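You operate a simulated robot arm through the tools that you are given. There is no shell and no other tool. Be economical: measure what you need, move in short steps, check, and stop when the job is done.

The job below is to be done with a simulated two-armed robot. You get a single attempt, and the scene is never put back.

JOB
Take the lid off the jar of glass beads and lay it down on the top of the low steel table. Take the measuring cylinder with the blue foot on the top of the small white table and put it away on the glassware counter top. Put the 25 mm hose adapter from the top of the long white table on the blue tape roll and the 16 mm hose adapter on the right end of the pipe rig's top. Put the plug-in gauge on the top of the low wooden table. Take the clear beaker from the top of the long white table and leave it on the steel tile. Open the left beakers cupboard door, fetch the purple pipe and stand it on the shelf in the beakers cupboard and shut the door again. Any order will do. Set down upright: measuring cylinder with the blue foot, hose adapter, plug-in gauge, clear beaker, purple pipe.

Only the result counts: the job must be done as asked and must still hold three seconds after the hand-in. Knocking over, shifting, dropping, spilling or breaking anything else fails it. Lids that push on must go on centred and level and be pressed home; caps that screw on are set level and turned clockwise until they are tight.

ROBOT AND FRAMES
Two 7-joint arms with two-finger parallel grippers on one trunk, on a base that drives. Base frame: it is fixed to the floor where the robot stands at the start and does not move with it; the origin is under the middle of the robot, x ahead of it, y to its left, z up. Readings come in cm, degrees, newtons and seconds.
The left shoulder is at the start at [14.7, 17.1, 113.1], the right one opposite. With the tool pointing down near the work surface each hand reaches from about 10 to 84 cm from the robot's upright axis, wherever it stands, measured 20 degrees to its own side. Places, roughly: blue tape roll (7x7x3 cm) [440, 40, 80]; clear beaker [500, 25, 75]; glassware counter top [170, 270, 90]; hose adapter [450, 25, 75]; jar of glass beads (7x7x8 cm) [50, 20, 60]; left beakers cupboard door [200, 240, 50]; measuring cylinder with the blue foot [200, 50, 75]; plug-in gauge [425, 0, 100]; purple pipe (4x4x8 cm) [520, 0, 80]; right end of the pipe rig's top (22x18 cm) [736, 234, 76]; shelf in the beakers cupboard [220, 260, 50]; steel tile (7x7x1 cm) [450, 30, 80]; top of the low wooden table [690, -170, 80]. Payload 4.4 kg a hand.
The TCP of each hand is the grasp point between the finger pads, 2.3 cm short of the fingertips. In the tool frame z runs along the fingers and y along their closing line. Largest opening 9.4 cm; finger width 3.8, thickness 1; the body of the gripper, 5.4 by 9.6 cm, starts 3.9 cm behind the TCP.
Orientation is that of the tool frame in the base frame, as [roll, pitch, yaw] about the fixed x, y, z axes, in that order (R = Rz(yaw) Ry(pitch) Rx(roll)). With the fingers straight down and closing along the base's y, the tool's x points along the base's -x, its y along +y and its z along -z.

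CONTROLS
- The arms move only by the tool arm_command. It takes "left_series", "right_series" or both (then of equal length, played together; a hand with none holds still); each is a list of rows, each a list of 7 numbers: the shift along the tool's x, y, z in cm, then the turn, a rotation vector about the tool's x, y, z in degrees, then the gripper command, from -1 (shut) to 1 (fully open), values between in proportion. In form: [[dx, dy, dz, ax, ay, az, claw], ...]. A call has 1 to 8 rows; each row is the pose to reach, as a shift and turn from the pose commanded when the call began, along the tool's axes at that moment. Each row takes 0.2 s and may step no farther than 5 cm and 8.6 degrees from the row before; otherwise, or with a gripper value out of range, the whole call is refused. Where a pose cannot be reached the arm comes as near as it can. A force on the tool above 40 N (or 10 N above the force at the start of the call, whichever is more), or a blocked arm, ends the call early, and 0.2 s more pass. The fingers move at their own pace (about 7.2 cm/s each) and stop on an object; they squeeze with about 44 N. The grip force told is the motor's: it shows also when the fingers shut on nothing. Time passes only in rows, and 0.2 s behind the last, so rows that repeat a pose let the fingers close. The reply holds the time, the measured pose of the TCP, the force on the tool along the base axes, the opening and the grip force, in the units named above and with some noise, with the torque about the TCP (base axes, N m) and any sound that the robot's microphone picked up.
- Cameras (640 x 400 px; columns grow to the right, rows downward): "scene" is now at [24.35, 2.46, 123.48]; the picture's right is [0.38, -0.93, 0.00], its down [-0.81, -0.33, -0.48] and it looks along [0.45, 0.18, -0.88] (base axes); focal length 259 px, centre (320, 200). "left" rides on the left gripper at [8.6, -1.6, -7.5] in its tool frame; the picture's right is [0.18, 0.98, 0.00], its down [-0.58, 0.11, -0.81] and it looks along [-0.79, 0.15, 0.59] (tool axes); focal length 243 px, centre (320, 200). "right" rides on the right gripper at [8.6, 1.6, -7.4] in its tool frame; the picture's right is [-0.18, 0.98, 0.00], its down [-0.58, -0.11, -0.81] and it looks along [-0.79, -0.15, 0.59] (tool axes); focal length 243 px, centre (320, 200). There is no depth. A picture from a camera that has moved, and an enlarged one, comes with that camera's place and axes in the base frame and with its lens.
- capture(camera): a new picture of that camera. The clock stands still meanwhile.
- raise_lower(by): slides the trunk up (or, below 0, down) by that many cm; the arms and the scene camera ride with it, the base frame stays. It gives what a move gives, with no picture.
- steer(legs): drives the robot by 1 to 6 legs, each [ahead, left, turn to the left] in cm, cm and degrees, along the robot's own axes; the way and the turn of a leg run together, so that a leg with both is an arc; at most 150 cm and 180 degrees a leg. The arms and the cameras ride along, it lands a little off, and it stops where it bumps. It gives what a move gives.
- aim_head(pan, tilt): turns the head with the scene camera to pan (to the left, within 80 degrees either way) and tilt (down, from -29 to 69), counted from straight ahead of the robot. It gives what a move gives.
- enlarge(camera, box): a new picture of the part [left, top, right, bottom] of that camera's present view, enlarged. The clock stands still meanwhile.
- close_job(): hands the job in; it is judged then, once.

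Go step by step. Nothing tells you exact positions but the pictures and the camera data: compare them with the known pose of the tool, close in by small moves and look again before you grip or let go. The budget is 217 turns and 220 pictures, counting those below and the enlarged ones. Unless the task says otherwise, let go and move clear before handing in, and close with one line.

The tools are called after "Request:" by a JSON object that holds its "fn" and its "kwargs". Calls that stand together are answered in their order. arm_command: Moves the arms, as the interface text tells. Its arguments: {"type":"object","properties":{"left_series":{"type":"array"},"right_series":{"type":"array"}},"required":[]} The other tools are called the same way: raise_lower (by) slides the trunk up or down; steer (legs) drives the base; aim_head (pan, tilt) turns the head that bears the scene camera; capture (camera) takes a picture; enlarge (camera, box) takes an enlarged picture of a part of a camera's view; close_job () hands the job in.

At the start:

```text
time: 0.0
left_position: [35.72, 35.98, 80.76]
left_orientation: [180.0, -0.1, 180.0]
left_ft_force: [0.1, 0.6, 0.6]
left_torque: [0.06, 0.02, -0.02]
left_finger_gap: 9.38
left_finger_force: 0.1
right_position: [62.18, -3.4, 82.79]
right_orientation: [-180.0, 0.0, 180.0]
right_ft_force: [-0.2, -0.2, -0.5]
right_torque: [-0.02, 0.0, -0.02]
right_finger_gap: 9.41
right_finger_force: 0.1
trunk travel left (down, up): [-14.6, 24.2]
robot x, y, heading: [-0.05, -0.31, -0.1]
head pan, tilt: [22.3, 61.2]
```

scene: 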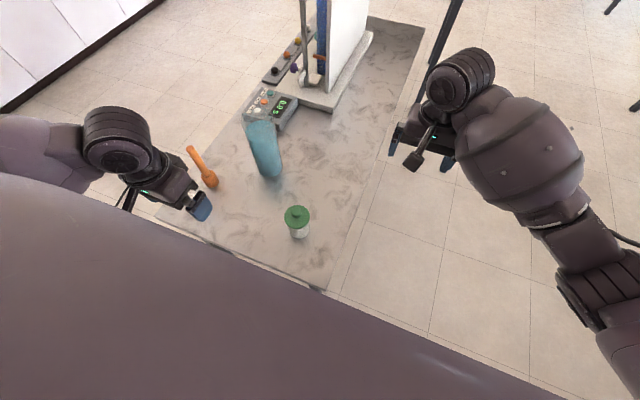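
right: 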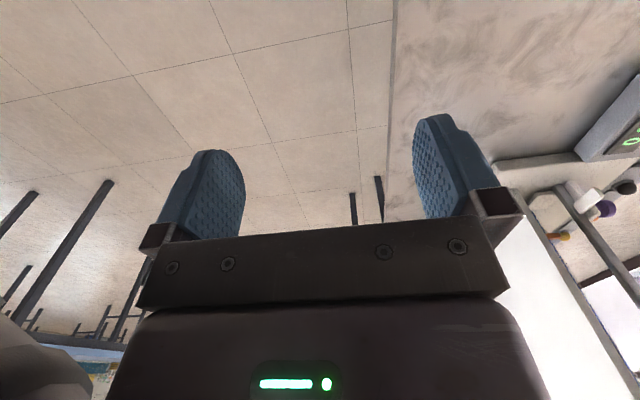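
left: 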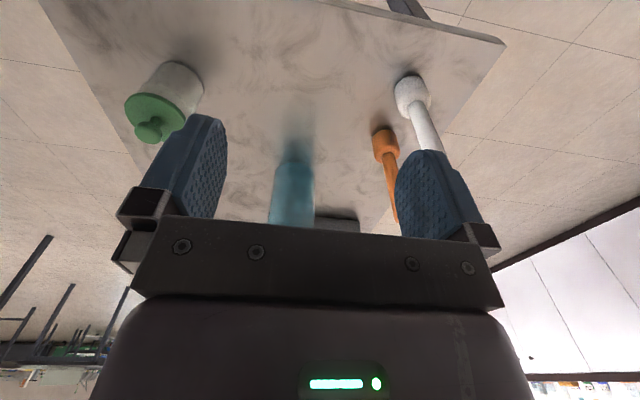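

I see a jar with a green lid on the table in front, and tall items near it. I'll look around first to learn the layout.

Request:
{"fn": "aim_head", "kwargs": {"pan": 0, "tilt": 15}}

Request:
{"fn": "capture", "kwargs": {"camera": "scene"}}

Request:
{"fn": "aim_head", "kwargs": {"pan": 60, "tilt": 15}}

Request:
{"fn": "capture", "kwargs": {"camera": "scene"}}

Request:
{"fn": "aim_head", "kwargs": {"pan": -50, "tilt": 15}}

Request:
{"fn": "capture", "kwargs": {"camera": "scene"}}

Request:
{"fn": "aim_head", "kwargs": {"pan": 20, "tilt": 40}}

Request:
{"fn": "capture", "kwargs": {"camera": "scene"}}

```text
time: 1.1
left_position: [35.78, 35.91, 80.74]
left_orientation: [-180.0, 0.0, -180.0]
left_ft_force: [0.5, 0.0, 0.1]
left_torque: [-0.02, -0.01, -0.01]
left_finger_gap: 9.39
left_finger_force: 0.0
right_position: [62.18, -3.46, 82.78]
right_orientation: [-180.0, 0.0, 180.0]
right_ft_force: [-0.5, 0.4, -0.2]
right_torque: [-0.01, 0.04, -0.02]
right_finger_gap: 9.39
right_finger_force: 0.0
trunk travel left (down, up): [-14.6, 24.2]
robot x, y, heading: [-0.03, 0.13, -0.1]
head pan, tilt: [0.0, 15.0]
```

```text
216 pictures are left
camera scene: at [27.65, -0.02, 130.24], right [0.0, -1.0, 0.0], down [-0.26, 0.0, -0.97], along [0.97, 0.0, -0.26], focal length 259 px, centre (320, 200)
```

scene: 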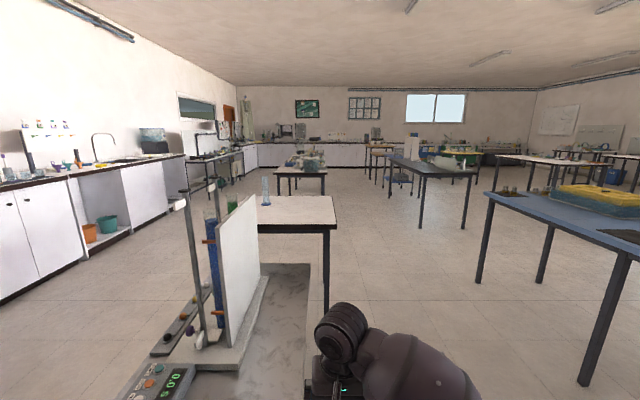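

```text
time: 2.4
left_position: [35.71, 35.87, 80.78]
left_orientation: [179.9, 0.0, 179.9]
left_ft_force: [0.0, 0.2, -0.6]
left_torque: [0.01, 0.0, -0.03]
left_finger_gap: 9.4
left_finger_force: 0.1
right_position: [62.14, -3.49, 82.9]
right_orientation: [-180.0, 0.0, -180.0]
right_ft_force: [-0.9, -0.5, 0.4]
right_torque: [-0.01, 0.01, -0.03]
right_finger_gap: 9.39
right_finger_force: 0.0
trunk travel left (down, up): [-14.6, 24.2]
robot x, y, heading: [0.08, -0.02, -0.1]
head pan, tilt: [60.0, 15.0]
```

```text
215 pictures are left
camera scene: at [22.98, 8.06, 130.25], right [0.87, -0.5, 0.0], down [-0.13, -0.22, -0.97], along [0.48, 0.84, -0.26], focal length 259 px, centre (320, 200)
```

scene: 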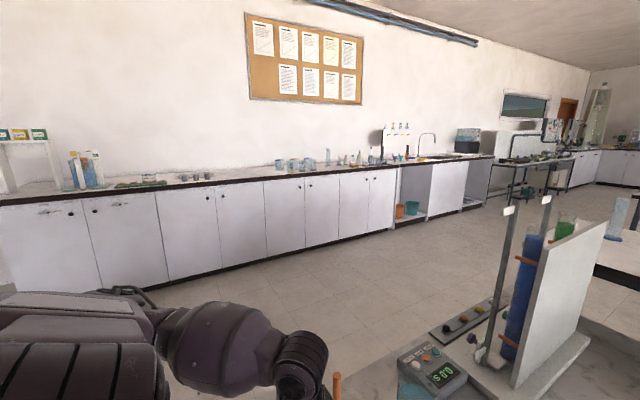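

```text
time: 4.3
left_position: [35.68, 35.9, 80.71]
left_orientation: [-180.0, 0.1, -180.0]
left_ft_force: [0.6, 0.0, -0.3]
left_torque: [0.0, -0.02, -0.02]
left_finger_gap: 9.4
left_finger_force: 0.1
right_position: [62.12, -3.55, 82.87]
right_orientation: [-180.0, 0.0, -179.9]
right_ft_force: [-0.1, 0.5, 0.9]
right_torque: [0.02, 0.02, 0.03]
right_finger_gap: 9.37
right_finger_force: 0.0
trunk travel left (down, up): [-14.6, 24.2]
robot x, y, heading: [0.32, -0.17, 0.0]
head pan, tilt: [-50.0, 15.0]
```

```text
214 pictures are left
camera scene: at [24.32, -7.17, 130.25], right [-0.77, -0.64, 0.0], down [-0.17, 0.2, -0.97], along [0.62, -0.74, -0.26], focal length 259 px, centre (320, 200)
```

scene: 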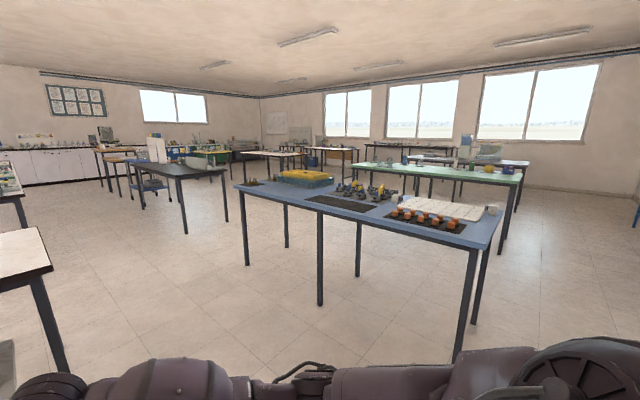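

```text
time: 5.7
left_position: [35.75, 35.87, 80.8]
left_orientation: [-179.9, -0.1, -180.0]
left_ft_force: [-0.7, 0.1, 0.5]
left_torque: [0.0, 0.0, 0.03]
left_finger_gap: 9.39
left_finger_force: 0.0
right_position: [62.03, -3.37, 82.8]
right_orientation: [180.0, 0.1, -180.0]
right_ft_force: [-0.4, 0.4, -0.4]
right_torque: [0.02, -0.01, 0.0]
right_finger_gap: 9.41
right_finger_force: 0.1
trunk travel left (down, up): [-14.6, 24.2]
robot x, y, heading: [-0.01, 0.02, -0.1]
head pan, tilt: [20.0, 40.0]
```

```text
213 pictures are left
camera scene: at [26.3, 2.88, 126.3], right [0.34, -0.94, 0.0], down [-0.6, -0.22, -0.77], along [0.72, 0.26, -0.64], focal length 259 px, centre (320, 200)
```

scene: 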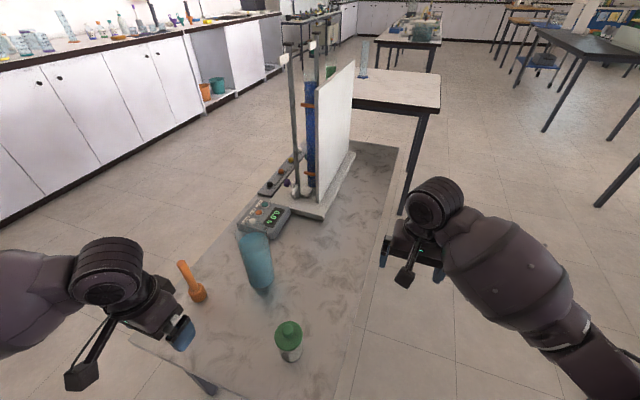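

The jar stands on the low grey table at about [48, 18], its lid near z 62. I'll zoom in on it.

Request:
{"fn": "enlarge", "kwargs": {"camera": "scene", "box": [220, 280, 360, 380]}}

Request:
{"fn": "enlarge", "kwargs": {"camera": "left", "box": [80, 30, 280, 160]}}

```text
4.00 times, centred on (290, 330) of scene
camera zoom: at [26.3, 2.88, 126.3], right [0.34, -0.94, 0.0], down [-0.6, -0.22, -0.77], along [0.72, 0.26, -0.64], focal length 1037 px, centre (440, -320)
```

zoom: 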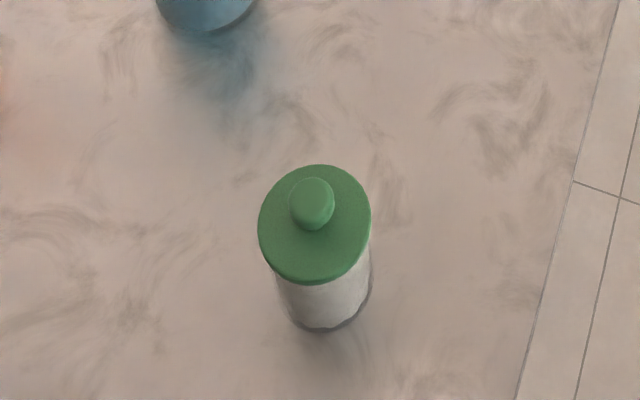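

```text
3.08 times, centred on (180, 95) of left
camera zoom: at [27.23, 34.29, 88.22], right [-0.18, 0.98, 0.0], down [0.58, 0.11, 0.81], along [0.79, 0.15, -0.59], focal length 746 px, centre (751, 523)
```

zoom: 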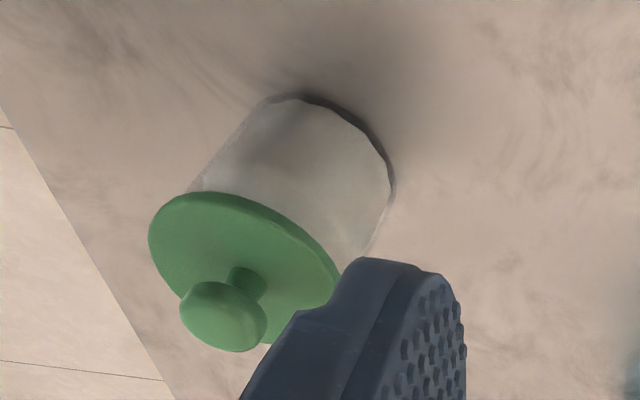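

Request:
{"fn": "arm_command", "kwargs": {"left_series": [[-2.6, -3.5, 0, 0, 0, 0, 1], [-5.2, -7, 0, 0, 0, 0, 1], [-7.8, -10.5, 1, 0, 0, 0, 1], [-10.4, -14, 3, 0, 0, 0, 1], [-12.95, -17.6, 6, 0, 0, 0, 1], [-12.95, -17.6, 9, 0, 0, 0, 0.3]]}}

Request:
{"fn": "capture", "kwargs": {"camera": "left"}}

Request:
{"fn": "enlarge", "kwargs": {"camera": "scene", "box": [220, 280, 360, 380]}}

```text
refused: row 5 steps farther than a row can; nothing moved
```

```text
210 pictures are left
camera left: at [27.23, 34.29, 88.22], right [-0.18, 0.98, 0.0], down [0.58, 0.11, 0.81], along [0.79, 0.15, -0.59], focal length 243 px, centre (320, 200)
```

left: 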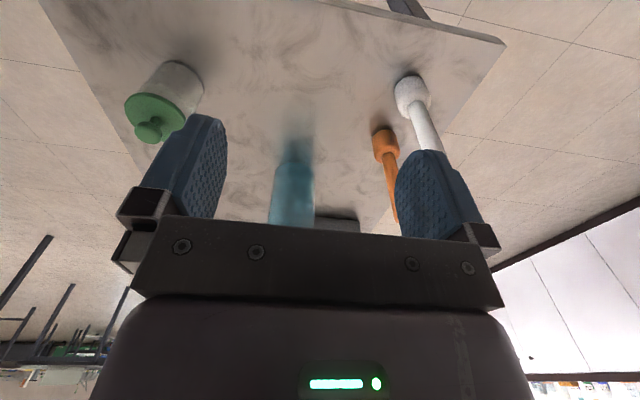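

```text
4.00 times, centred on (290, 330) of scene
camera zoom: at [26.3, 2.88, 126.3], right [0.34, -0.94, 0.0], down [-0.6, -0.22, -0.77], along [0.72, 0.26, -0.64], focal length 1037 px, centre (440, -320)
```

zoom: 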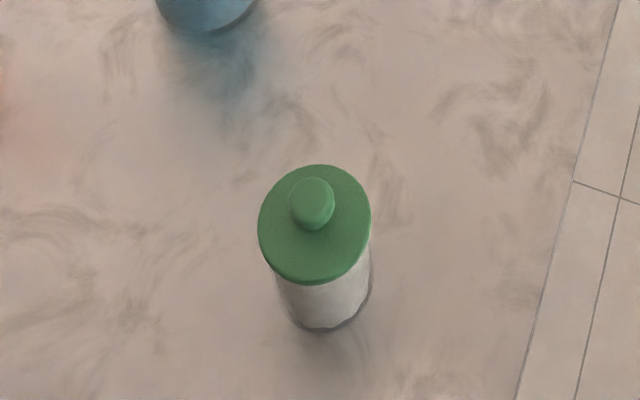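

The move was refused for step size; I'll use smaller steps.

Request:
{"fn": "arm_command", "kwargs": {"left_series": [[-2.6, -3.5, 0, 0, 0, 0, 1], [-5.2, -7, 0, 0, 0, 0, 1], [-7.8, -10.5, 1, 0, 0, 0, 1], [-10.4, -14, 3, 0, 0, 0, 1], [-12, -16.5, 5.5, 0, 0, 0, 1], [-12.95, -17.6, 8.5, 0, 0, 0, 0.3]]}}

Request:
{"fn": "capture", "kwargs": {"camera": "left"}}

Request:
{"fn": "enlarge", "kwargs": {"camera": "scene", "box": [220, 280, 360, 380]}}

```text
time: 7.1
left_position: [48.82, 18.32, 72.29]
left_orientation: [180.0, 0.0, -180.0]
left_ft_force: [0.9, 1.2, 0.3]
left_torque: [-0.02, 0.01, 0.0]
left_finger_gap: 6.1
left_finger_force: 0.2
right_position: [62.11, -3.33, 82.83]
right_orientation: [180.0, 0.0, 180.0]
right_ft_force: [-0.5, -0.1, -0.8]
right_torque: [-0.02, 0.0, 0.02]
right_finger_gap: 9.4
right_finger_force: 0.1
trunk travel left (down, up): [-14.6, 24.2]
robot x, y, heading: [-0.13, 0.11, 0.1]
head pan, tilt: [20.0, 40.0]
```

```text
208 pictures are left
camera left: at [40.28, 16.67, 79.73], right [-0.18, 0.98, 0.0], down [0.58, 0.11, 0.81], along [0.79, 0.15, -0.59], focal length 243 px, centre (320, 200)
```

left: 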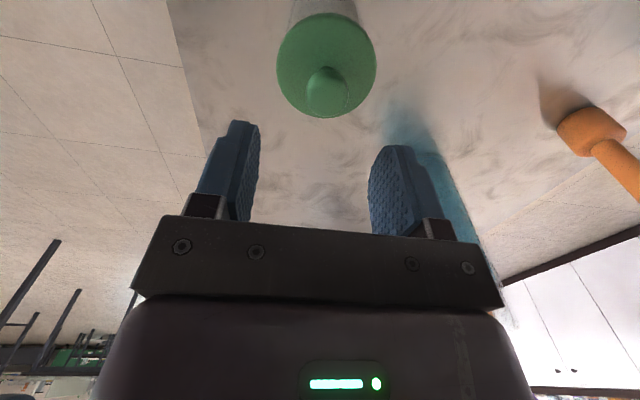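

```text
4.00 times, centred on (290, 330) of scene
camera zoom: at [26.32, 2.88, 126.28], right [0.34, -0.94, 0.0], down [-0.6, -0.22, -0.77], along [0.72, 0.26, -0.64], focal length 1037 px, centre (440, -320)
```

zoom: 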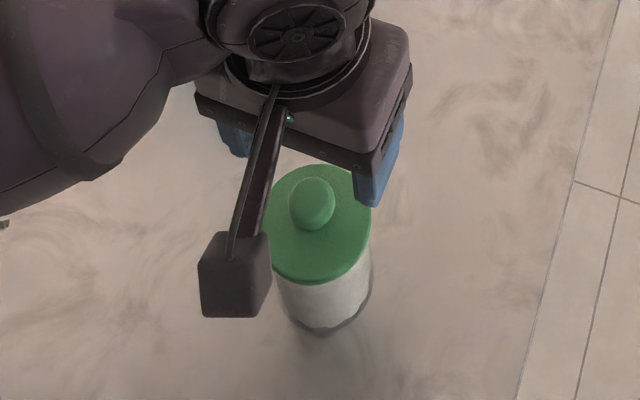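

Request:
{"fn": "arm_command", "kwargs": {"left_series": [[0.15, 0.4, 3, 0, 0, 0, 0.3], [0.15, 0.4, 5.5, 0, 0, 0, 0.3], [0.15, 0.4, 7, 0, 0, 0, 0.3]]}}

Request:
{"fn": "capture", "kwargs": {"camera": "left"}}

Request:
{"fn": "enlarge", "kwargs": {"camera": "scene", "box": [220, 280, 360, 380]}}

```text
time: 8.0
left_position: [48.59, 18.58, 66.16]
left_orientation: [-179.8, 0.3, 179.9]
left_ft_force: [-10.3, 2.9, 24.3]
left_torque: [0.2, 0.51, 0.01]
left_finger_gap: 6.11
left_finger_force: 0.2
right_position: [62.08, -3.32, 83.04]
right_orientation: [180.0, 0.2, 179.9]
right_ft_force: [0.7, 0.5, -0.8]
right_torque: [-0.01, 0.01, -0.01]
right_finger_gap: 9.42
right_finger_force: 0.0
trunk travel left (down, up): [-14.6, 24.2]
robot x, y, heading: [0.14, -0.23, 0.2]
head pan, tilt: [20.0, 40.0]
stopped in row 3 (left hand): the force on the tool passed its limit at 46 N (the readings are from after the stop); the commanded pose is now the measured one
```

```text
206 pictures are left
camera left: at [40.01, 17.08, 73.49], right [-0.18, 0.98, 0.0], down [0.58, 0.11, 0.81], along [0.8, 0.14, -0.59], focal length 243 px, centre (320, 200)
```

left: 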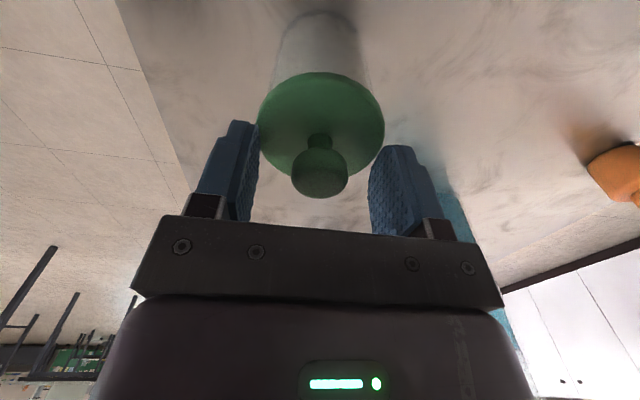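

```text
4.00 times, centred on (290, 330) of scene
camera zoom: at [26.16, 2.9, 126.37], right [0.34, -0.94, 0.0], down [-0.6, -0.22, -0.77], along [0.72, 0.26, -0.64], focal length 1037 px, centre (440, -320)
```

zoom: 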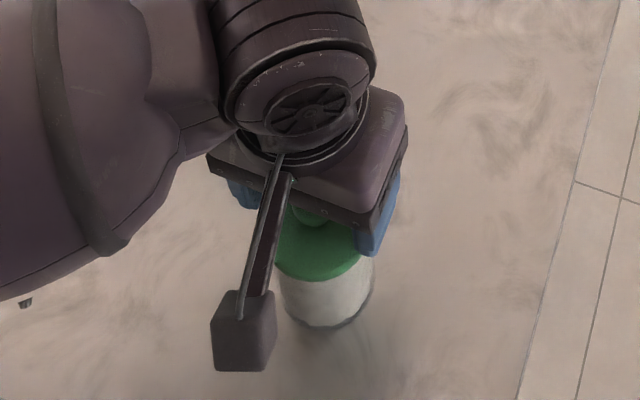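

Request:
{"fn": "arm_command", "kwargs": {"left_series": [[0, 0, -0.5, 0, 0, 0, 0.3], [0, 0, -0.5, 0, 0, 0, -1], [0, 0, -0.5, 0, 0, 0, -1], [0, 0, -0.5, 0, 0, 0, -1], [0, 0, -0.5, 0, 0, 0, -1]]}}

Request:
{"fn": "arm_command", "kwargs": {"left_series": [[0, 0, -0.4, 0, 0, 0, -1], [0, 0, -0.8, 0, 0, 0, -1], [0, 0, -1.2, 0, 0, 0, -1]]}}

Request:
{"fn": "capture", "kwargs": {"camera": "left"}}

```text
time: 9.2
left_position: [48.59, 18.65, 66.26]
left_orientation: [-179.9, 0.1, 179.9]
left_ft_force: [0.5, -0.3, 0.3]
left_torque: [0.0, 0.02, 0.03]
left_finger_gap: 2.23
left_finger_force: 43.9
right_position: [62.22, -3.32, 82.84]
right_orientation: [180.0, -0.1, -180.0]
right_ft_force: [0.8, -0.2, -0.3]
right_torque: [-0.01, -0.02, 0.01]
right_finger_gap: 9.41
right_finger_force: 0.0
trunk travel left (down, up): [-14.6, 24.2]
robot x, y, heading: [-0.5, 0.17, -0.1]
head pan, tilt: [20.0, 40.0]
heard: snap
```

```text
time: 10.0
left_position: [48.52, 18.71, 67.53]
left_orientation: [-179.9, 0.0, 179.9]
left_ft_force: [-0.2, -0.2, 0.1]
left_torque: [0.0, -0.01, -0.02]
left_finger_gap: 2.21
left_finger_force: 43.8
right_position: [62.02, -3.44, 82.86]
right_orientation: [180.0, 0.0, 180.0]
right_ft_force: [0.6, -0.1, 0.1]
right_torque: [-0.01, -0.01, -0.01]
right_finger_gap: 9.39
right_finger_force: 0.1
trunk travel left (down, up): [-14.6, 24.2]
robot x, y, heading: [-0.02, 0.23, 0.1]
head pan, tilt: [20.0, 40.0]
```

```text
204 pictures are left
camera left: at [39.98, 17.09, 74.93], right [-0.18, 0.98, 0.0], down [0.58, 0.11, 0.81], along [0.79, 0.15, -0.59], focal length 243 px, centre (320, 200)
```

left: 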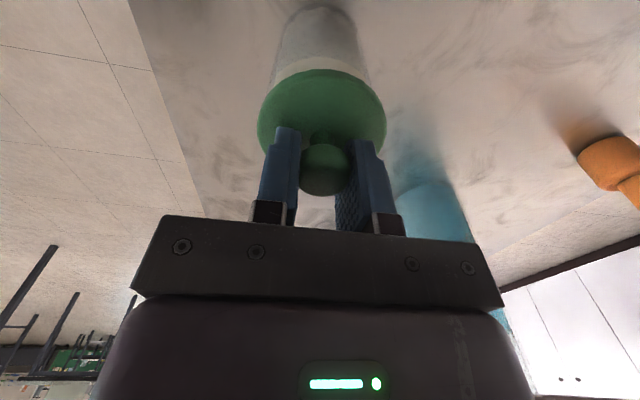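

The snap suggests the lid came loose; I lift further and check that the jar stays.

Request:
{"fn": "arm_command", "kwargs": {"left_series": [[0, 0, -2, 0, 0, 0, -1], [0, 0, -5, 0, 0, 0, -1]]}}

Request:
{"fn": "capture", "kwargs": {"camera": "left"}}

Request:
{"fn": "capture", "kwargs": {"camera": "scene"}}

```text
time: 10.6
left_position: [48.59, 18.66, 72.55]
left_orientation: [-179.9, 0.0, 179.9]
left_ft_force: [0.2, -0.9, -0.7]
left_torque: [-0.01, 0.0, 0.01]
left_finger_gap: 2.2
left_finger_force: 43.3
right_position: [62.2, -3.25, 82.79]
right_orientation: [-179.9, 0.0, 180.0]
right_ft_force: [0.6, 0.9, -0.2]
right_torque: [-0.02, -0.01, -0.01]
right_finger_gap: 9.4
right_finger_force: 0.0
trunk travel left (down, up): [-14.6, 24.2]
robot x, y, heading: [-0.07, 0.23, 0.3]
head pan, tilt: [20.0, 40.0]
```

```text
203 pictures are left
camera left: at [39.99, 17.05, 79.99], right [-0.18, 0.98, 0.0], down [0.58, 0.11, 0.81], along [0.79, 0.15, -0.59], focal length 243 px, centre (320, 200)
```

left: 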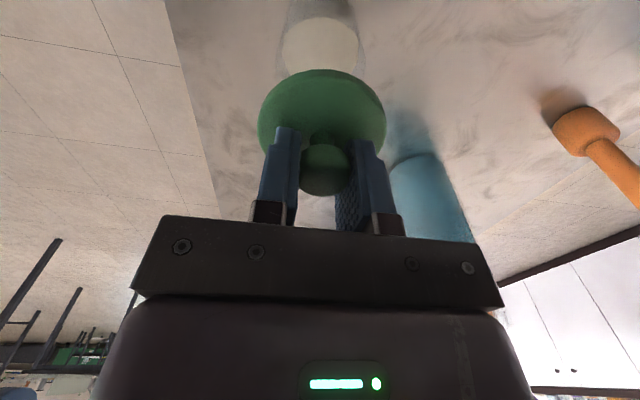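

```text
202 pictures are left
camera scene: at [26.28, 2.9, 126.3], right [0.34, -0.94, 0.0], down [-0.6, -0.22, -0.77], along [0.72, 0.26, -0.64], focal length 259 px, centre (320, 200)
```

scene: 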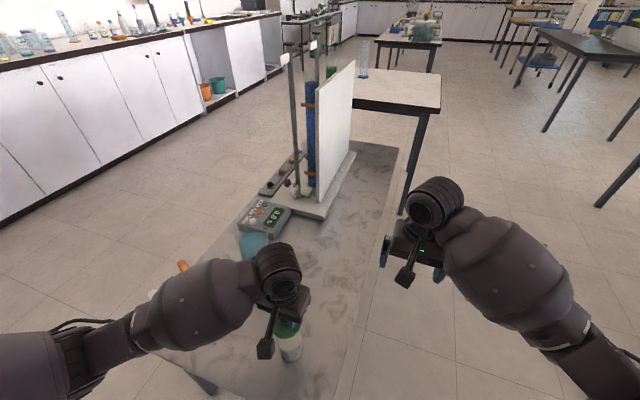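

Request:
{"fn": "arm_command", "kwargs": {"left_series": [[-4, -1.6, 0, 0, 0, 0, -1], [-8, -3.2, 0, 0, 0, 0, -1], [-11.4, -4.7, 0, 0, 0, 0, -1], [-11.4, -4.7, 4, 0, 0, 0, -1], [-11.4, -4.7, 8, 0, 0, 0, -1]]}}

Request:
{"fn": "capture", "kwargs": {"camera": "left"}}

Request:
{"fn": "capture", "kwargs": {"camera": "right"}}

```text
time: 11.8
left_position: [60.23, 13.48, 64.53]
left_orientation: [-179.9, 0.1, 179.9]
left_ft_force: [-0.4, 0.1, -0.6]
left_torque: [-0.04, 0.02, 0.0]
left_finger_gap: 2.19
left_finger_force: 44.1
right_position: [62.1, -3.54, 82.73]
right_orientation: [-180.0, -0.1, -180.0]
right_ft_force: [0.6, -0.1, -1.0]
right_torque: [0.0, 0.04, 0.01]
right_finger_gap: 9.41
right_finger_force: 0.1
trunk travel left (down, up): [-14.6, 24.2]
robot x, y, heading: [0.36, -0.14, -0.0]
head pan, tilt: [20.0, 40.0]
```

```text
201 pictures are left
camera left: at [51.6, 12.02, 72.08], right [-0.18, 0.98, 0.0], down [0.58, 0.11, 0.81], along [0.79, 0.15, -0.59], focal length 243 px, centre (320, 200)
```

left: 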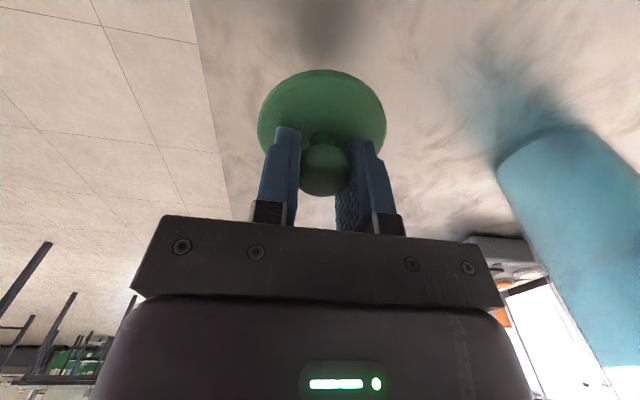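

```text
200 pictures are left
camera right: at [53.7, -1.89, 90.29], right [0.18, 0.98, 0.0], down [0.58, -0.11, 0.81], along [0.79, -0.15, -0.59], focal length 243 px, centre (320, 200)
```

right: 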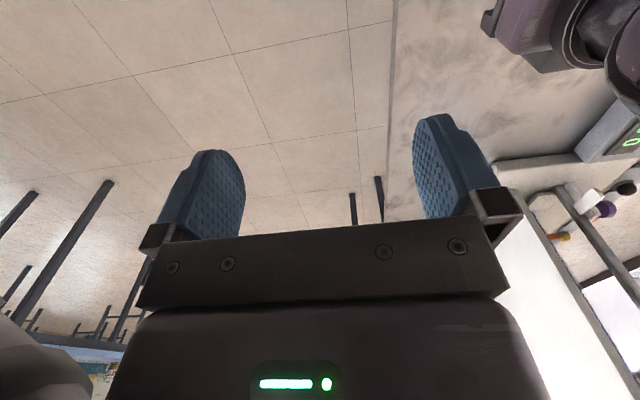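

Request:
{"fn": "arm_command", "kwargs": {"left_series": [[0, 0, 3, 0, 0, 0, -1], [0, 0, 4.2, 0, 0, 0, -1], [0, 0, 5, 0, 0, 0, -1], [0, 0, 5.6, 0, 0, 0, -1], [0, 0, 6.2, 0, 0, 0, -1], [0, 0, 6.8, 0, 0, 0, -1], [0, 0, 7.4, 0, 0, 0, -1]]}}

Request:
{"fn": "capture", "kwargs": {"camera": "left"}}

```text
time: 13.4
left_position: [60.15, 13.8, 57.99]
left_orientation: [-179.6, 0.6, 179.9]
left_ft_force: [-11.6, 2.8, 29.6]
left_torque: [0.17, 0.7, -0.02]
left_finger_gap: 2.2
left_finger_force: 44.1
right_position: [61.96, -3.31, 83.12]
right_orientation: [-180.0, 0.2, -179.9]
right_ft_force: [-0.1, -0.4, 0.1]
right_torque: [0.01, 0.01, 0.03]
right_finger_gap: 9.42
right_finger_force: 0.0
trunk travel left (down, up): [-14.6, 24.2]
robot x, y, heading: [0.27, 0.09, 0.1]
head pan, tilt: [20.0, 40.0]
stopped in row 7 (left hand): the force on the tool passed its limit at 46 N (the readings are from after the stop); the commanded pose is now the measured one
```

```text
199 pictures are left
camera left: at [51.55, 12.23, 65.38], right [-0.18, 0.98, -0.01], down [0.57, 0.11, 0.81], along [0.8, 0.14, -0.58], focal length 243 px, centre (320, 200)
```

left: 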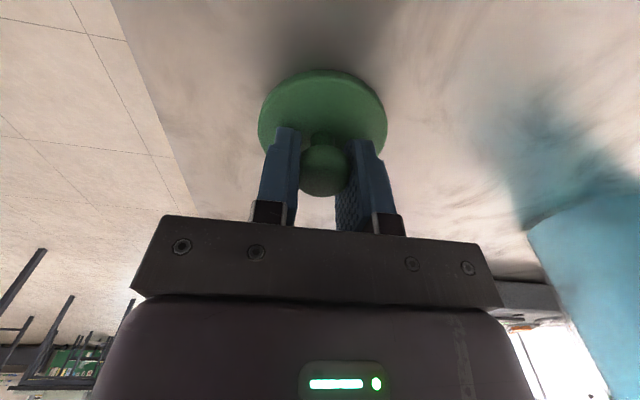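

Request:
{"fn": "arm_command", "kwargs": {"left_series": [[0, 0, -0.4, 0, 0, 0, -1], [0, 0, -0.4, 0, 0, 0, 0], [0, 0, -0.4, 0, 0, 0, 0.3], [0, 0, -0.4, 0, 0, 0, 0.3]]}}

Request:
{"fn": "arm_command", "kwargs": {"left_series": [[0, 0, -3, 0, 0, 0, 0.3], [0, 0, -7, 0, 0, 0, 0.3], [0, 0, -12, 0, 0, 0, 0.3], [0, 0, -17, 0, 0, 0, 0.3], [0, 0, -22, 0, 0, 0, 0.3], [4, 3, -24, 0, 0, 0, 0.3]]}}

Request:
{"fn": "capture", "kwargs": {"camera": "left"}}

Request:
{"fn": "capture", "kwargs": {"camera": "scene"}}

```text
time: 14.4
left_position: [60.13, 13.74, 58.18]
left_orientation: [-179.7, 0.3, 179.9]
left_ft_force: [2.1, -7.1, 15.0]
left_torque: [0.02, 0.0, 0.0]
left_finger_gap: 5.91
left_finger_force: 0.1
right_position: [62.09, -3.27, 82.86]
right_orientation: [180.0, 0.0, 180.0]
right_ft_force: [-0.8, 0.6, -0.3]
right_torque: [0.01, 0.05, 0.03]
right_finger_gap: 9.4
right_finger_force: 0.0
trunk travel left (down, up): [-14.6, 24.2]
robot x, y, heading: [-0.27, 0.03, 0.2]
head pan, tilt: [20.0, 40.0]
```

```text
refused: row 6 steps farther than a row can; nothing moved
```

```text
198 pictures are left
camera left: at [51.55, 12.19, 65.4], right [-0.18, 0.98, -0.01], down [0.58, 0.11, 0.81], along [0.8, 0.14, -0.59], focal length 243 px, centre (320, 200)
```

left: 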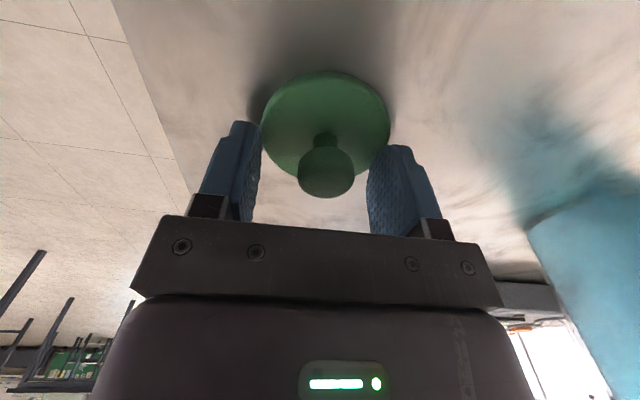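

```text
197 pictures are left
camera scene: at [26.18, 2.87, 126.32], right [0.34, -0.94, 0.0], down [-0.6, -0.22, -0.77], along [0.72, 0.26, -0.64], focal length 259 px, centre (320, 200)
```

scene: 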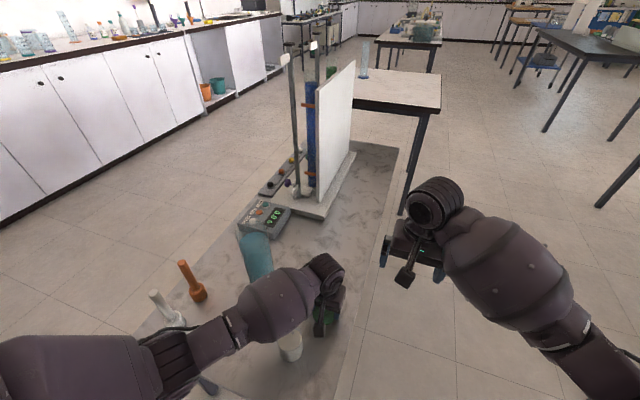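

Request:
{"fn": "arm_command", "kwargs": {"left_series": [[0, 0, -3, 0, 0, 0, 0.3], [0, 0, -7, 0, 0, 0, 0.3], [0, 0, -12, 0, 0, 0, 0.3], [0, 0, -17, 0, 0, 0, 0.3], [0, 0, -22, 0, 0, 0, 0.3], [3, 2, -25, 0, 0, 0, 0.3], [7, 3, -27, 0, 0, 0, 0.3], [11, 4, -28, 0, 0, 0, 0.3]]}}

Request:
{"fn": "capture", "kwargs": {"camera": "scene"}}

Request:
{"fn": "capture", "kwargs": {"camera": "left"}}

```text
time: 16.2
left_position: [48.99, 17.89, 86.19]
left_orientation: [-179.8, 0.2, 179.9]
left_ft_force: [0.3, -0.1, 0.1]
left_torque: [-0.02, 0.0, -0.02]
left_finger_gap: 6.12
left_finger_force: 0.0
right_position: [62.1, -3.45, 82.81]
right_orientation: [179.9, 0.0, -179.9]
right_ft_force: [0.3, 0.1, -0.7]
right_torque: [0.02, 0.01, 0.02]
right_finger_gap: 9.41
right_finger_force: 0.2
trunk travel left (down, up): [-14.6, 24.2]
robot x, y, heading: [-0.1, -0.03, 0.3]
head pan, tilt: [20.0, 40.0]
```

```text
196 pictures are left
camera scene: at [26.22, 2.95, 126.31], right [0.34, -0.94, 0.0], down [-0.6, -0.22, -0.77], along [0.72, 0.26, -0.64], focal length 259 px, centre (320, 200)
```

scene: 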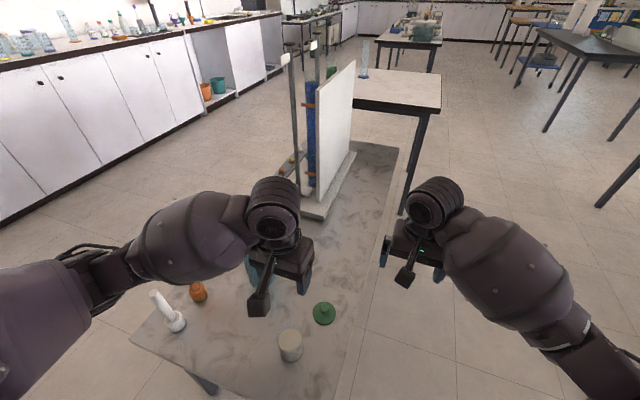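

```text
195 pictures are left
camera left: at [40.46, 16.37, 93.53], right [-0.18, 0.98, 0.0], down [0.58, 0.11, 0.81], along [0.79, 0.14, -0.59], focal length 243 px, centre (320, 200)
```

left: 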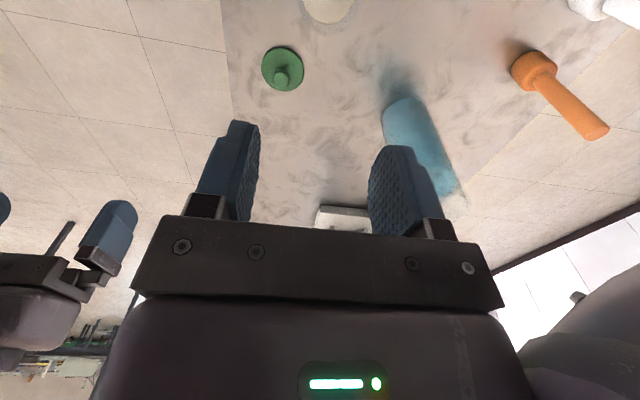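

The lid lies on the steel table beside the jar. I'll tuck the arms in and back off.

Request:
{"fn": "arm_command", "kwargs": {"left_series": [[4, 2, -2, 0, 0, 0, 0.3], [8, 4, -4, 0, 0, 0, 0.3], [12, 6, -6, 0, 0, 0, 0.3], [16, 8, -8, 0, 0, 0, 0.3], [19, 10, -10, 0, 0, 0, 0.3]], "right_series": [[4.5, -1, -1, 0, 0, 0, 0.3], [9, -3, -2, 0, 0, 0, 0.3], [13.5, -5, -3, 0, 0, 0, 0.3], [18, -7, -4, 0, 0, 0, 0.3], [22, -9, -6, 0, 0, 0, 0.3]]}}

Request:
{"fn": "steer", "kwargs": {"legs": [[-25, 0, 0]]}}

Request:
{"fn": "aim_head", "kwargs": {"pan": 75, "tilt": 30}}

Request:
{"fn": "capture", "kwargs": {"camera": "scene"}}

```text
refused: row 2 steps farther than a row can; nothing moved
```

```text
time: 18.0
left_position: [23.96, 17.97, 86.05]
left_orientation: [-179.8, 0.2, -179.9]
left_ft_force: [-0.3, 0.5, 0.2]
left_torque: [0.05, 0.03, -0.01]
left_finger_gap: 6.12
left_finger_force: 0.0
right_position: [36.94, -3.27, 82.83]
right_orientation: [-180.0, 0.0, -179.8]
right_ft_force: [-0.2, -0.7, 0.0]
right_torque: [-0.02, -0.05, 0.02]
right_finger_gap: 9.41
right_finger_force: 0.0
trunk travel left (down, up): [-14.6, 24.2]
robot x, y, heading: [-25.05, -0.77, 0.2]
head pan, tilt: [20.0, 40.0]
```

```text
time: 19.2
left_position: [24.02, 18.06, 86.19]
left_orientation: [-179.8, 0.3, -179.9]
left_ft_force: [0.0, -0.3, 1.1]
left_torque: [-0.04, -0.02, 0.01]
left_finger_gap: 6.14
left_finger_force: 0.1
right_position: [37.05, -3.21, 82.87]
right_orientation: [180.0, 0.0, -179.8]
right_ft_force: [0.2, -0.3, 0.0]
right_torque: [-0.02, -0.02, 0.01]
right_finger_gap: 9.38
right_finger_force: 0.1
trunk travel left (down, up): [-14.6, 24.2]
robot x, y, heading: [-25.0, 0.18, 0.2]
head pan, tilt: [75.0, 30.0]
```

```text
194 pictures are left
camera scene: at [-4.46, 8.74, 127.83], right [0.97, -0.26, 0.0], down [-0.13, -0.48, -0.87], along [0.22, 0.84, -0.5], focal length 259 px, centre (320, 200)
```

scene: 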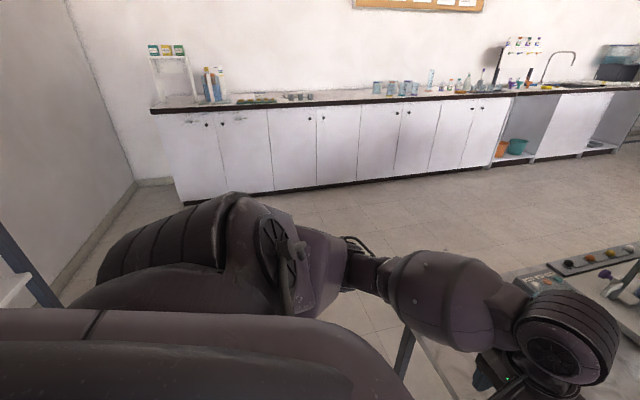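

Request:
{"fn": "arm_command", "kwargs": {"left_series": [[3.5, 2, -2, 0, 0, 0, 0.3], [7, 4, -4, 0, 0, 0, 0.3], [10.5, 6, -6, 0, 0, 0, 0.3], [14, 8, -8, 0, 0, 0, 0.3], [17, 10, -10, 0, 0, 0, 0.3]], "right_series": [[4.5, -1, -1, 0, 0, 0, 0.3], [9, -3, -2, 0, 0, 0, 0.3], [13.5, -5, -3, 0, 0, 0, 0.3], [18, -7, -4, 0, 0, 0, 0.3], [22, -9, -6, 0, 0, 0, 0.3]]}}

Request:
{"fn": "aim_head", "kwargs": {"pan": 40, "tilt": 45}}

Request:
{"fn": "capture", "kwargs": {"camera": "scene"}}

Request:
{"fn": "aim_head", "kwargs": {"pan": 80, "tilt": 60}}

Request:
{"fn": "capture", "kwargs": {"camera": "scene"}}

```text
refused: row 2 steps farther than a row can; nothing moved
```

```text
time: 20.2
left_position: [24.07, 17.85, 86.08]
left_orientation: [-179.8, 0.2, -179.8]
left_ft_force: [0.8, 0.9, -0.3]
left_torque: [0.01, 0.02, 0.01]
left_finger_gap: 6.09
left_finger_force: 0.1
right_position: [37.04, -3.13, 82.76]
right_orientation: [-180.0, 0.0, -179.8]
right_ft_force: [0.0, 0.1, -0.1]
right_torque: [0.01, 0.0, -0.01]
right_finger_gap: 9.4
right_finger_force: 0.0
trunk travel left (down, up): [-14.6, 24.2]
robot x, y, heading: [-25.11, 0.05, 0.3]
head pan, tilt: [40.0, 45.0]
```

```text
193 pictures are left
camera scene: at [-0.57, 5.26, 125.57], right [0.65, -0.76, 0.0], down [-0.54, -0.46, -0.71], along [0.54, 0.46, -0.71], focal length 259 px, centre (320, 200)
```

scene: 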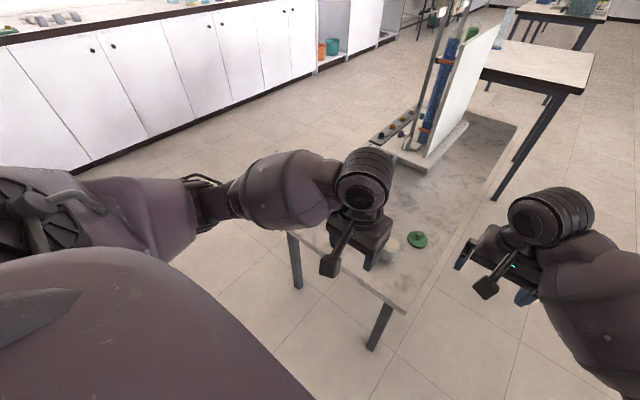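

```text
time: 21.3
left_position: [24.12, 17.92, 86.03]
left_orientation: [-179.8, 0.1, -179.9]
left_ft_force: [0.0, 0.8, 0.3]
left_torque: [-0.01, -0.02, -0.03]
left_finger_gap: 6.09
left_finger_force: 0.0
right_position: [37.02, -3.24, 82.71]
right_orientation: [179.9, 0.0, -179.9]
right_ft_force: [0.2, -0.1, -0.3]
right_torque: [0.01, -0.01, 0.03]
right_finger_gap: 9.39
right_finger_force: 0.0
trunk travel left (down, up): [-14.6, 24.2]
robot x, y, heading: [-24.62, 0.35, 0.5]
head pan, tilt: [80.0, 60.0]
```

```text
192 pictures are left
camera scene: at [-5.64, 6.57, 123.62], right [0.99, -0.17, 0.0], down [-0.15, -0.85, -0.5], along [0.09, 0.49, -0.87], focal length 259 px, centre (320, 200)
```

scene: 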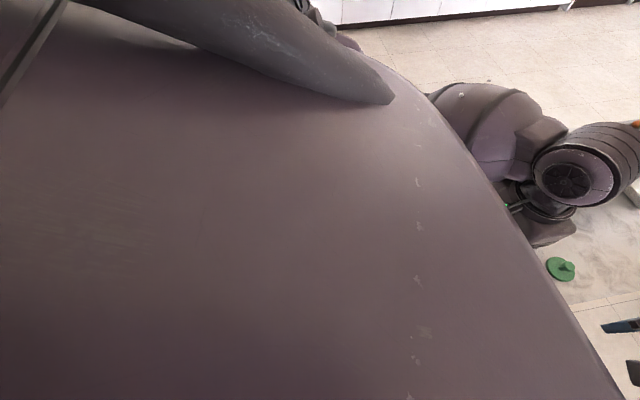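

Request:
{"fn": "arm_command", "kwargs": {"left_series": [[3, 2, -2, 0, 0, 0, 0.3], [6, 4, -4, 0, 0, 0, 0.3], [9, 6, -6, 0, 0, 0, 0.3], [12, 8, -8, 0, 0, 0, 0.3], [15, 10, -10, 0, 0, 0, 0.3]], "right_series": [[4, -1, -1, 0, 0, 0, 0.3], [8, -3, -2, 0, 0, 0, 0.3], [12, -5, -3, 0, 0, 0, 0.3], [16, -7, -4, 0, 0, 0, 0.3], [20, -9, -6, 0, 0, 0, 0.3]]}}

Request:
{"fn": "steer", "kwargs": {"legs": [[5, 120, 0]]}}

Request:
{"fn": "aim_head", "kwargs": {"pan": -20, "tilt": 25}}

Request:
{"fn": "capture", "kwargs": {"camera": "scene"}}

```text
time: 22.5
left_position: [18.13, 30.68, 95.02]
left_orientation: [-179.7, 0.3, -179.9]
left_ft_force: [-0.2, 0.0, 0.6]
left_torque: [-0.03, -0.02, 0.04]
left_finger_gap: 6.1
left_finger_force: 0.0
left hand out of reach, approached as far as the arm can: row 2, 3, 4, 5
right_position: [16.82, -12.4, 89.1]
right_orientation: [-179.8, 0.2, -179.9]
right_ft_force: [0.0, 0.8, -0.1]
right_torque: [0.0, -0.04, 0.0]
right_finger_gap: 6.09
right_finger_force: 0.1
trunk travel left (down, up): [-14.6, 24.2]
robot x, y, heading: [-25.01, 0.1, 0.4]
head pan, tilt: [80.0, 60.0]
```

```text
time: 33.4
left_position: [21.8, 152.29, 94.74]
left_orientation: [-179.8, 0.1, -179.2]
left_ft_force: [0.3, 0.0, 0.2]
left_torque: [-0.01, -0.05, 0.01]
left_finger_gap: 6.1
left_finger_force: 0.0
right_position: [21.16, 109.36, 88.75]
right_orientation: [179.9, -0.1, -179.0]
right_ft_force: [-0.1, 0.4, 0.2]
right_torque: [0.02, 0.0, -0.01]
right_finger_gap: 6.1
right_finger_force: 0.1
trunk travel left (down, up): [-14.6, 24.2]
robot x, y, heading: [-20.91, 121.1, 1.0]
head pan, tilt: [80.0, 60.0]
```

```text
time: 35.1
left_position: [21.79, 152.42, 94.86]
left_orientation: [-179.7, 0.1, -179.2]
left_ft_force: [0.3, -0.2, 0.7]
left_torque: [0.0, -0.02, 0.0]
left_finger_gap: 6.11
left_finger_force: 0.2
right_position: [21.06, 109.38, 88.92]
right_orientation: [180.0, 0.0, -179.0]
right_ft_force: [0.4, 0.5, 0.4]
right_torque: [0.03, 0.0, 0.0]
right_finger_gap: 6.11
right_finger_force: 0.0
trunk travel left (down, up): [-14.6, 24.2]
robot x, y, heading: [-20.83, 120.79, 0.9]
head pan, tilt: [-20.0, 25.0]
```

```text
191 pictures are left
camera scene: at [5.7, 118.45, 128.62], right [-0.32, -0.95, 0.0], down [-0.4, 0.14, -0.91], along [0.86, -0.29, -0.42], focal length 259 px, centre (320, 200)
```

scene: 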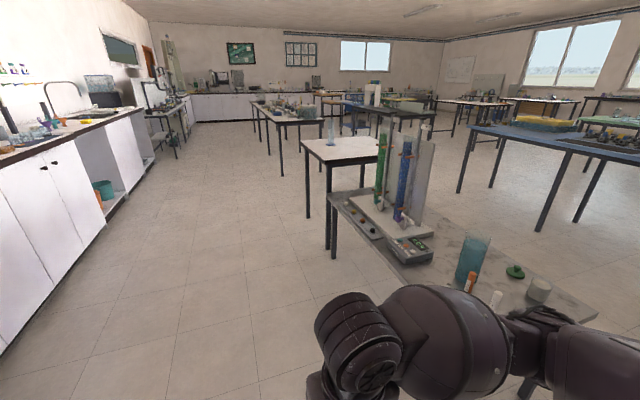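

Request:
{"fn": "steer", "kwargs": {"legs": [[150, -3, -0.9], [101, 0, 0], [0, 0, -90]]}}

Request:
{"fn": "aim_head", "kwargs": {"pan": 0, "tilt": 40}}

Request:
{"fn": "capture", "kwargs": {"camera": "scene"}}

```text
refused: leg 1 is longer than a leg can be; nothing moved
```

```text
time: 36.0
left_position: [21.81, 152.34, 94.71]
left_orientation: [-179.6, 0.1, -179.2]
left_ft_force: [0.8, -0.4, 0.3]
left_torque: [-0.01, 0.0, 0.0]
left_finger_gap: 6.11
left_finger_force: 0.1
right_position: [20.99, 109.34, 88.91]
right_orientation: [180.0, 0.0, -178.9]
right_ft_force: [-0.5, 0.2, 0.1]
right_torque: [0.0, 0.04, 0.01]
right_finger_gap: 6.1
right_finger_force: 0.0
trunk travel left (down, up): [-14.6, 24.2]
robot x, y, heading: [-21.58, 121.22, 1.0]
head pan, tilt: [0.0, 40.0]
```

```text
190 pictures are left
camera scene: at [5.49, 121.58, 126.3], right [0.02, -1.0, 0.0], down [-0.64, -0.01, -0.77], along [0.77, 0.01, -0.64], focal length 259 px, centre (320, 200)
```

scene: 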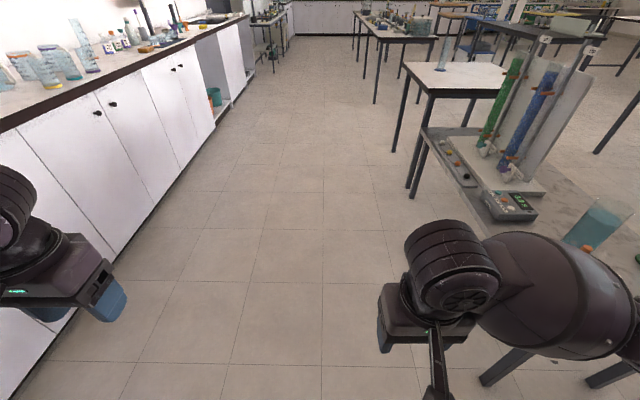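

Request:
{"fn": "steer", "kwargs": {"legs": [[130, -3, -1], [121, 0, 0], [0, 0, -90]]}}

Request:
{"fn": "capture", "kwargs": {"camera": "scene"}}

```text
time: 51.9
left_position: [255.62, 71.84, 94.83]
left_orientation: [-179.7, 0.1, 88.6]
left_ft_force: [-0.1, -0.1, -0.6]
left_torque: [-0.01, 0.0, 0.0]
left_finger_gap: 6.14
left_finger_force: 0.0
right_position: [212.61, 74.11, 88.84]
right_orientation: [-180.0, -0.1, 88.6]
right_ft_force: [-0.3, 0.1, -0.8]
right_torque: [-0.02, 0.0, 0.02]
right_finger_gap: 6.08
right_finger_force: 0.0
trunk travel left (down, up): [-14.6, 24.2]
robot x, y, heading: [225.92, 116.34, -91.2]
head pan, tilt: [0.0, 40.0]
```

```text
189 pictures are left
camera scene: at [225.64, 89.31, 126.29], right [-1.0, 0.02, 0.0], down [0.01, 0.64, -0.77], along [-0.02, -0.77, -0.64], focal length 259 px, centre (320, 200)
```

scene: 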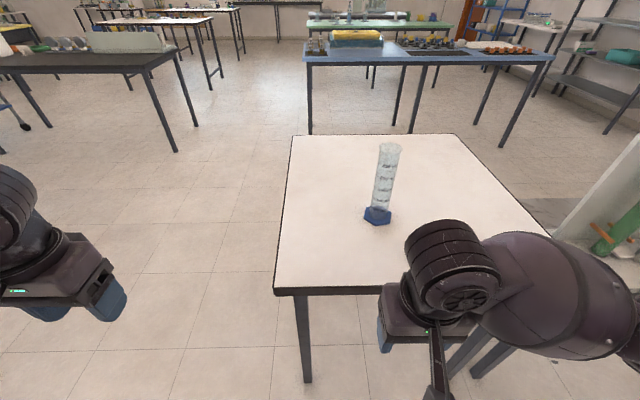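

Request:
{"fn": "arm_command", "kwargs": {"right_series": [[0, 0, -4.5, 0, 0, 0, 1], [0, 0, -9, 0, 0, 0, 1], [0, 0, -13.5, 0, 0, 0, 1]]}}

Request:
{"fn": "steer", "kwargs": {"legs": [[15, 0, 1.2]]}}

Request:
{"fn": "enlarge", "kwargs": {"camera": "scene", "box": [320, 130, 480, 230]}}

Request:
{"fn": "capture", "kwargs": {"camera": "right"}}

```text
time: 52.7
left_position: [255.63, 71.87, 94.7]
left_orientation: [-179.7, 0.1, 88.6]
left_ft_force: [-0.8, 0.6, -0.5]
left_torque: [0.02, 0.0, 0.01]
left_finger_gap: 6.11
left_finger_force: 0.0
right_position: [212.83, 73.25, 95.46]
right_orientation: [-180.0, -0.1, 88.9]
right_ft_force: [-0.1, -0.2, 0.7]
right_torque: [-0.02, 0.02, 0.0]
right_finger_gap: 9.42
right_finger_force: 0.0
right hand out of reach, approached as far as the arm can: row 1, 2, 3
trunk travel left (down, up): [-14.6, 24.2]
robot x, y, heading: [226.18, 115.95, -91.2]
head pan, tilt: [0.0, 40.0]
```

```text
time: 54.1
left_position: [256.4, 57.95, 94.85]
left_orientation: [-179.8, 0.1, 89.7]
left_ft_force: [-0.1, 0.3, -0.5]
left_torque: [0.03, -0.06, 0.0]
left_finger_gap: 6.11
left_finger_force: 0.1
right_position: [213.54, 58.7, 95.37]
right_orientation: [-180.0, 0.0, 89.9]
right_ft_force: [0.0, -0.5, -0.5]
right_torque: [0.02, 0.0, 0.0]
right_finger_gap: 9.39
right_finger_force: 0.1
trunk travel left (down, up): [-14.6, 24.2]
robot x, y, heading: [225.92, 101.77, -90.3]
head pan, tilt: [0.0, 40.0]
```

```text
4.00 times, centred on (400, 180) of scene
camera zoom: at [226.02, 74.82, 126.27], right [-1.0, 0.0, 0.0], down [0.0, 0.64, -0.77], along [0.0, -0.77, -0.64], focal length 1037 px, centre (0, 280)
```

zoom: 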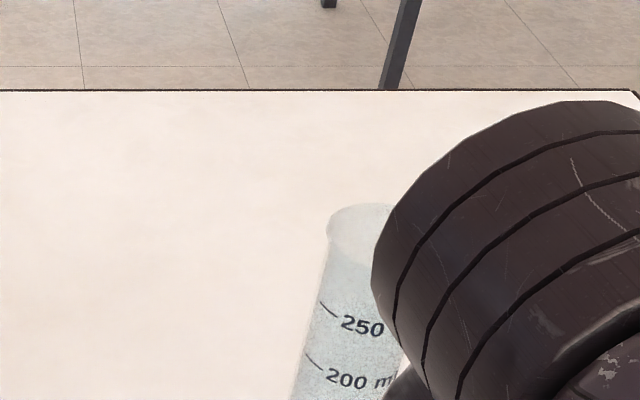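

```text
187 pictures are left
camera right: at [215.37, 67.15, 102.93], right [0.98, -0.19, 0.0], down [-0.11, -0.58, 0.81], along [-0.15, -0.79, -0.59], focal length 243 px, centre (320, 200)
```

right: 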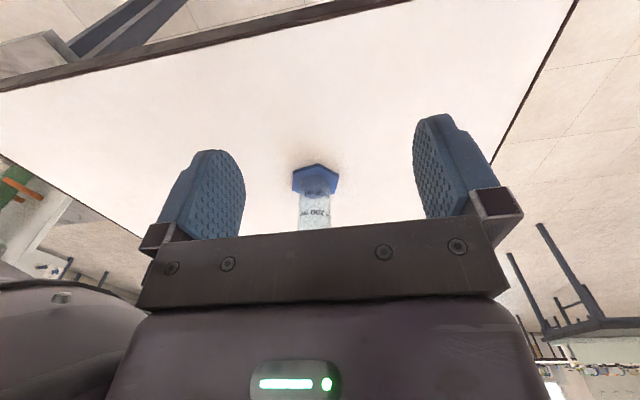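

Request:
{"fn": "raise_lower", "kwargs": {"by": 12}}

Request:
{"fn": "arm_command", "kwargs": {"right_series": [[-4.7, -1.1, 0, 0, 0, 0, 1], [-9.4, -2.2, 0, 0, 0, 0, 1], [-14.1, -3.3, 0, 0, 0, 0, 1], [-18.5, -4.4, 0, 0, 0, 0, 1], [-22.2, -5.3, 0, 0, 0, 0, 1]]}}

Request:
{"fn": "capture", "kwargs": {"camera": "right"}}

Request:
{"fn": "capture", "kwargs": {"camera": "scene"}}

```text
time: 55.6
left_position: [256.27, 57.98, 106.71]
left_orientation: [-179.7, 0.1, 89.8]
left_ft_force: [-0.4, -0.9, 0.3]
left_torque: [0.0, 0.02, -0.01]
left_finger_gap: 6.12
left_finger_force: 0.1
right_position: [213.56, 58.67, 107.45]
right_orientation: [-180.0, -0.2, 89.8]
right_ft_force: [0.1, 0.3, -0.3]
right_torque: [0.02, -0.01, -0.01]
right_finger_gap: 9.37
right_finger_force: 0.2
trunk travel left (down, up): [-26.6, 12.2]
robot x, y, heading: [226.03, 101.93, -89.8]
head pan, tilt: [0.0, 40.0]
```

```text
time: 56.8
left_position: [256.36, 57.9, 106.84]
left_orientation: [-179.6, 0.1, 89.9]
left_ft_force: [-0.7, 1.3, 0.2]
left_torque: [0.04, 0.01, -0.02]
left_finger_gap: 6.11
left_finger_force: 0.2
right_position: [208.12, 36.45, 107.18]
right_orientation: [-179.9, -0.1, 89.9]
right_ft_force: [0.0, -0.2, -1.0]
right_torque: [0.0, -0.01, 0.03]
right_finger_gap: 9.36
right_finger_force: 0.1
trunk travel left (down, up): [-26.6, 12.2]
robot x, y, heading: [226.19, 101.67, -90.3]
head pan, tilt: [0.0, 40.0]
```

```text
186 pictures are left
camera right: at [209.98, 44.96, 114.83], right [0.98, -0.19, 0.0], down [-0.11, -0.58, 0.81], along [-0.15, -0.79, -0.59], focal length 243 px, centre (320, 200)
```

right: 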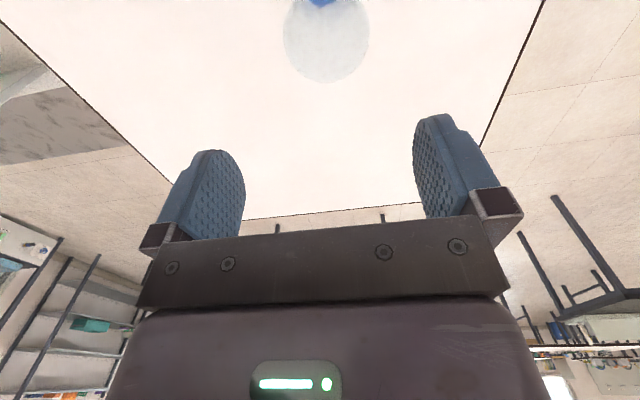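

```text
185 pictures are left
camera scene: at [226.04, 84.98, 139.51], right [-1.0, 0.0, 0.0], down [0.0, 0.64, -0.77], along [0.0, -0.77, -0.64], focal length 259 px, centre (320, 200)
```

scene: 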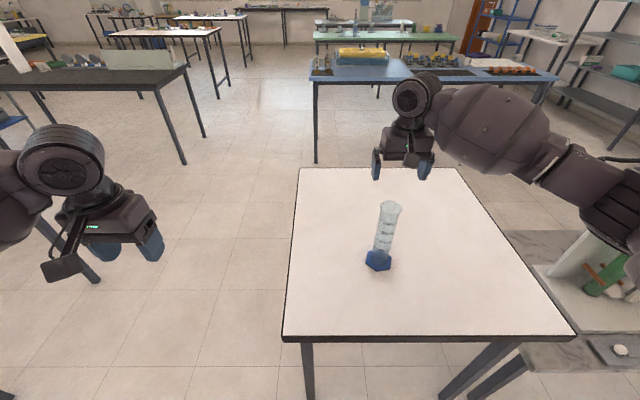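

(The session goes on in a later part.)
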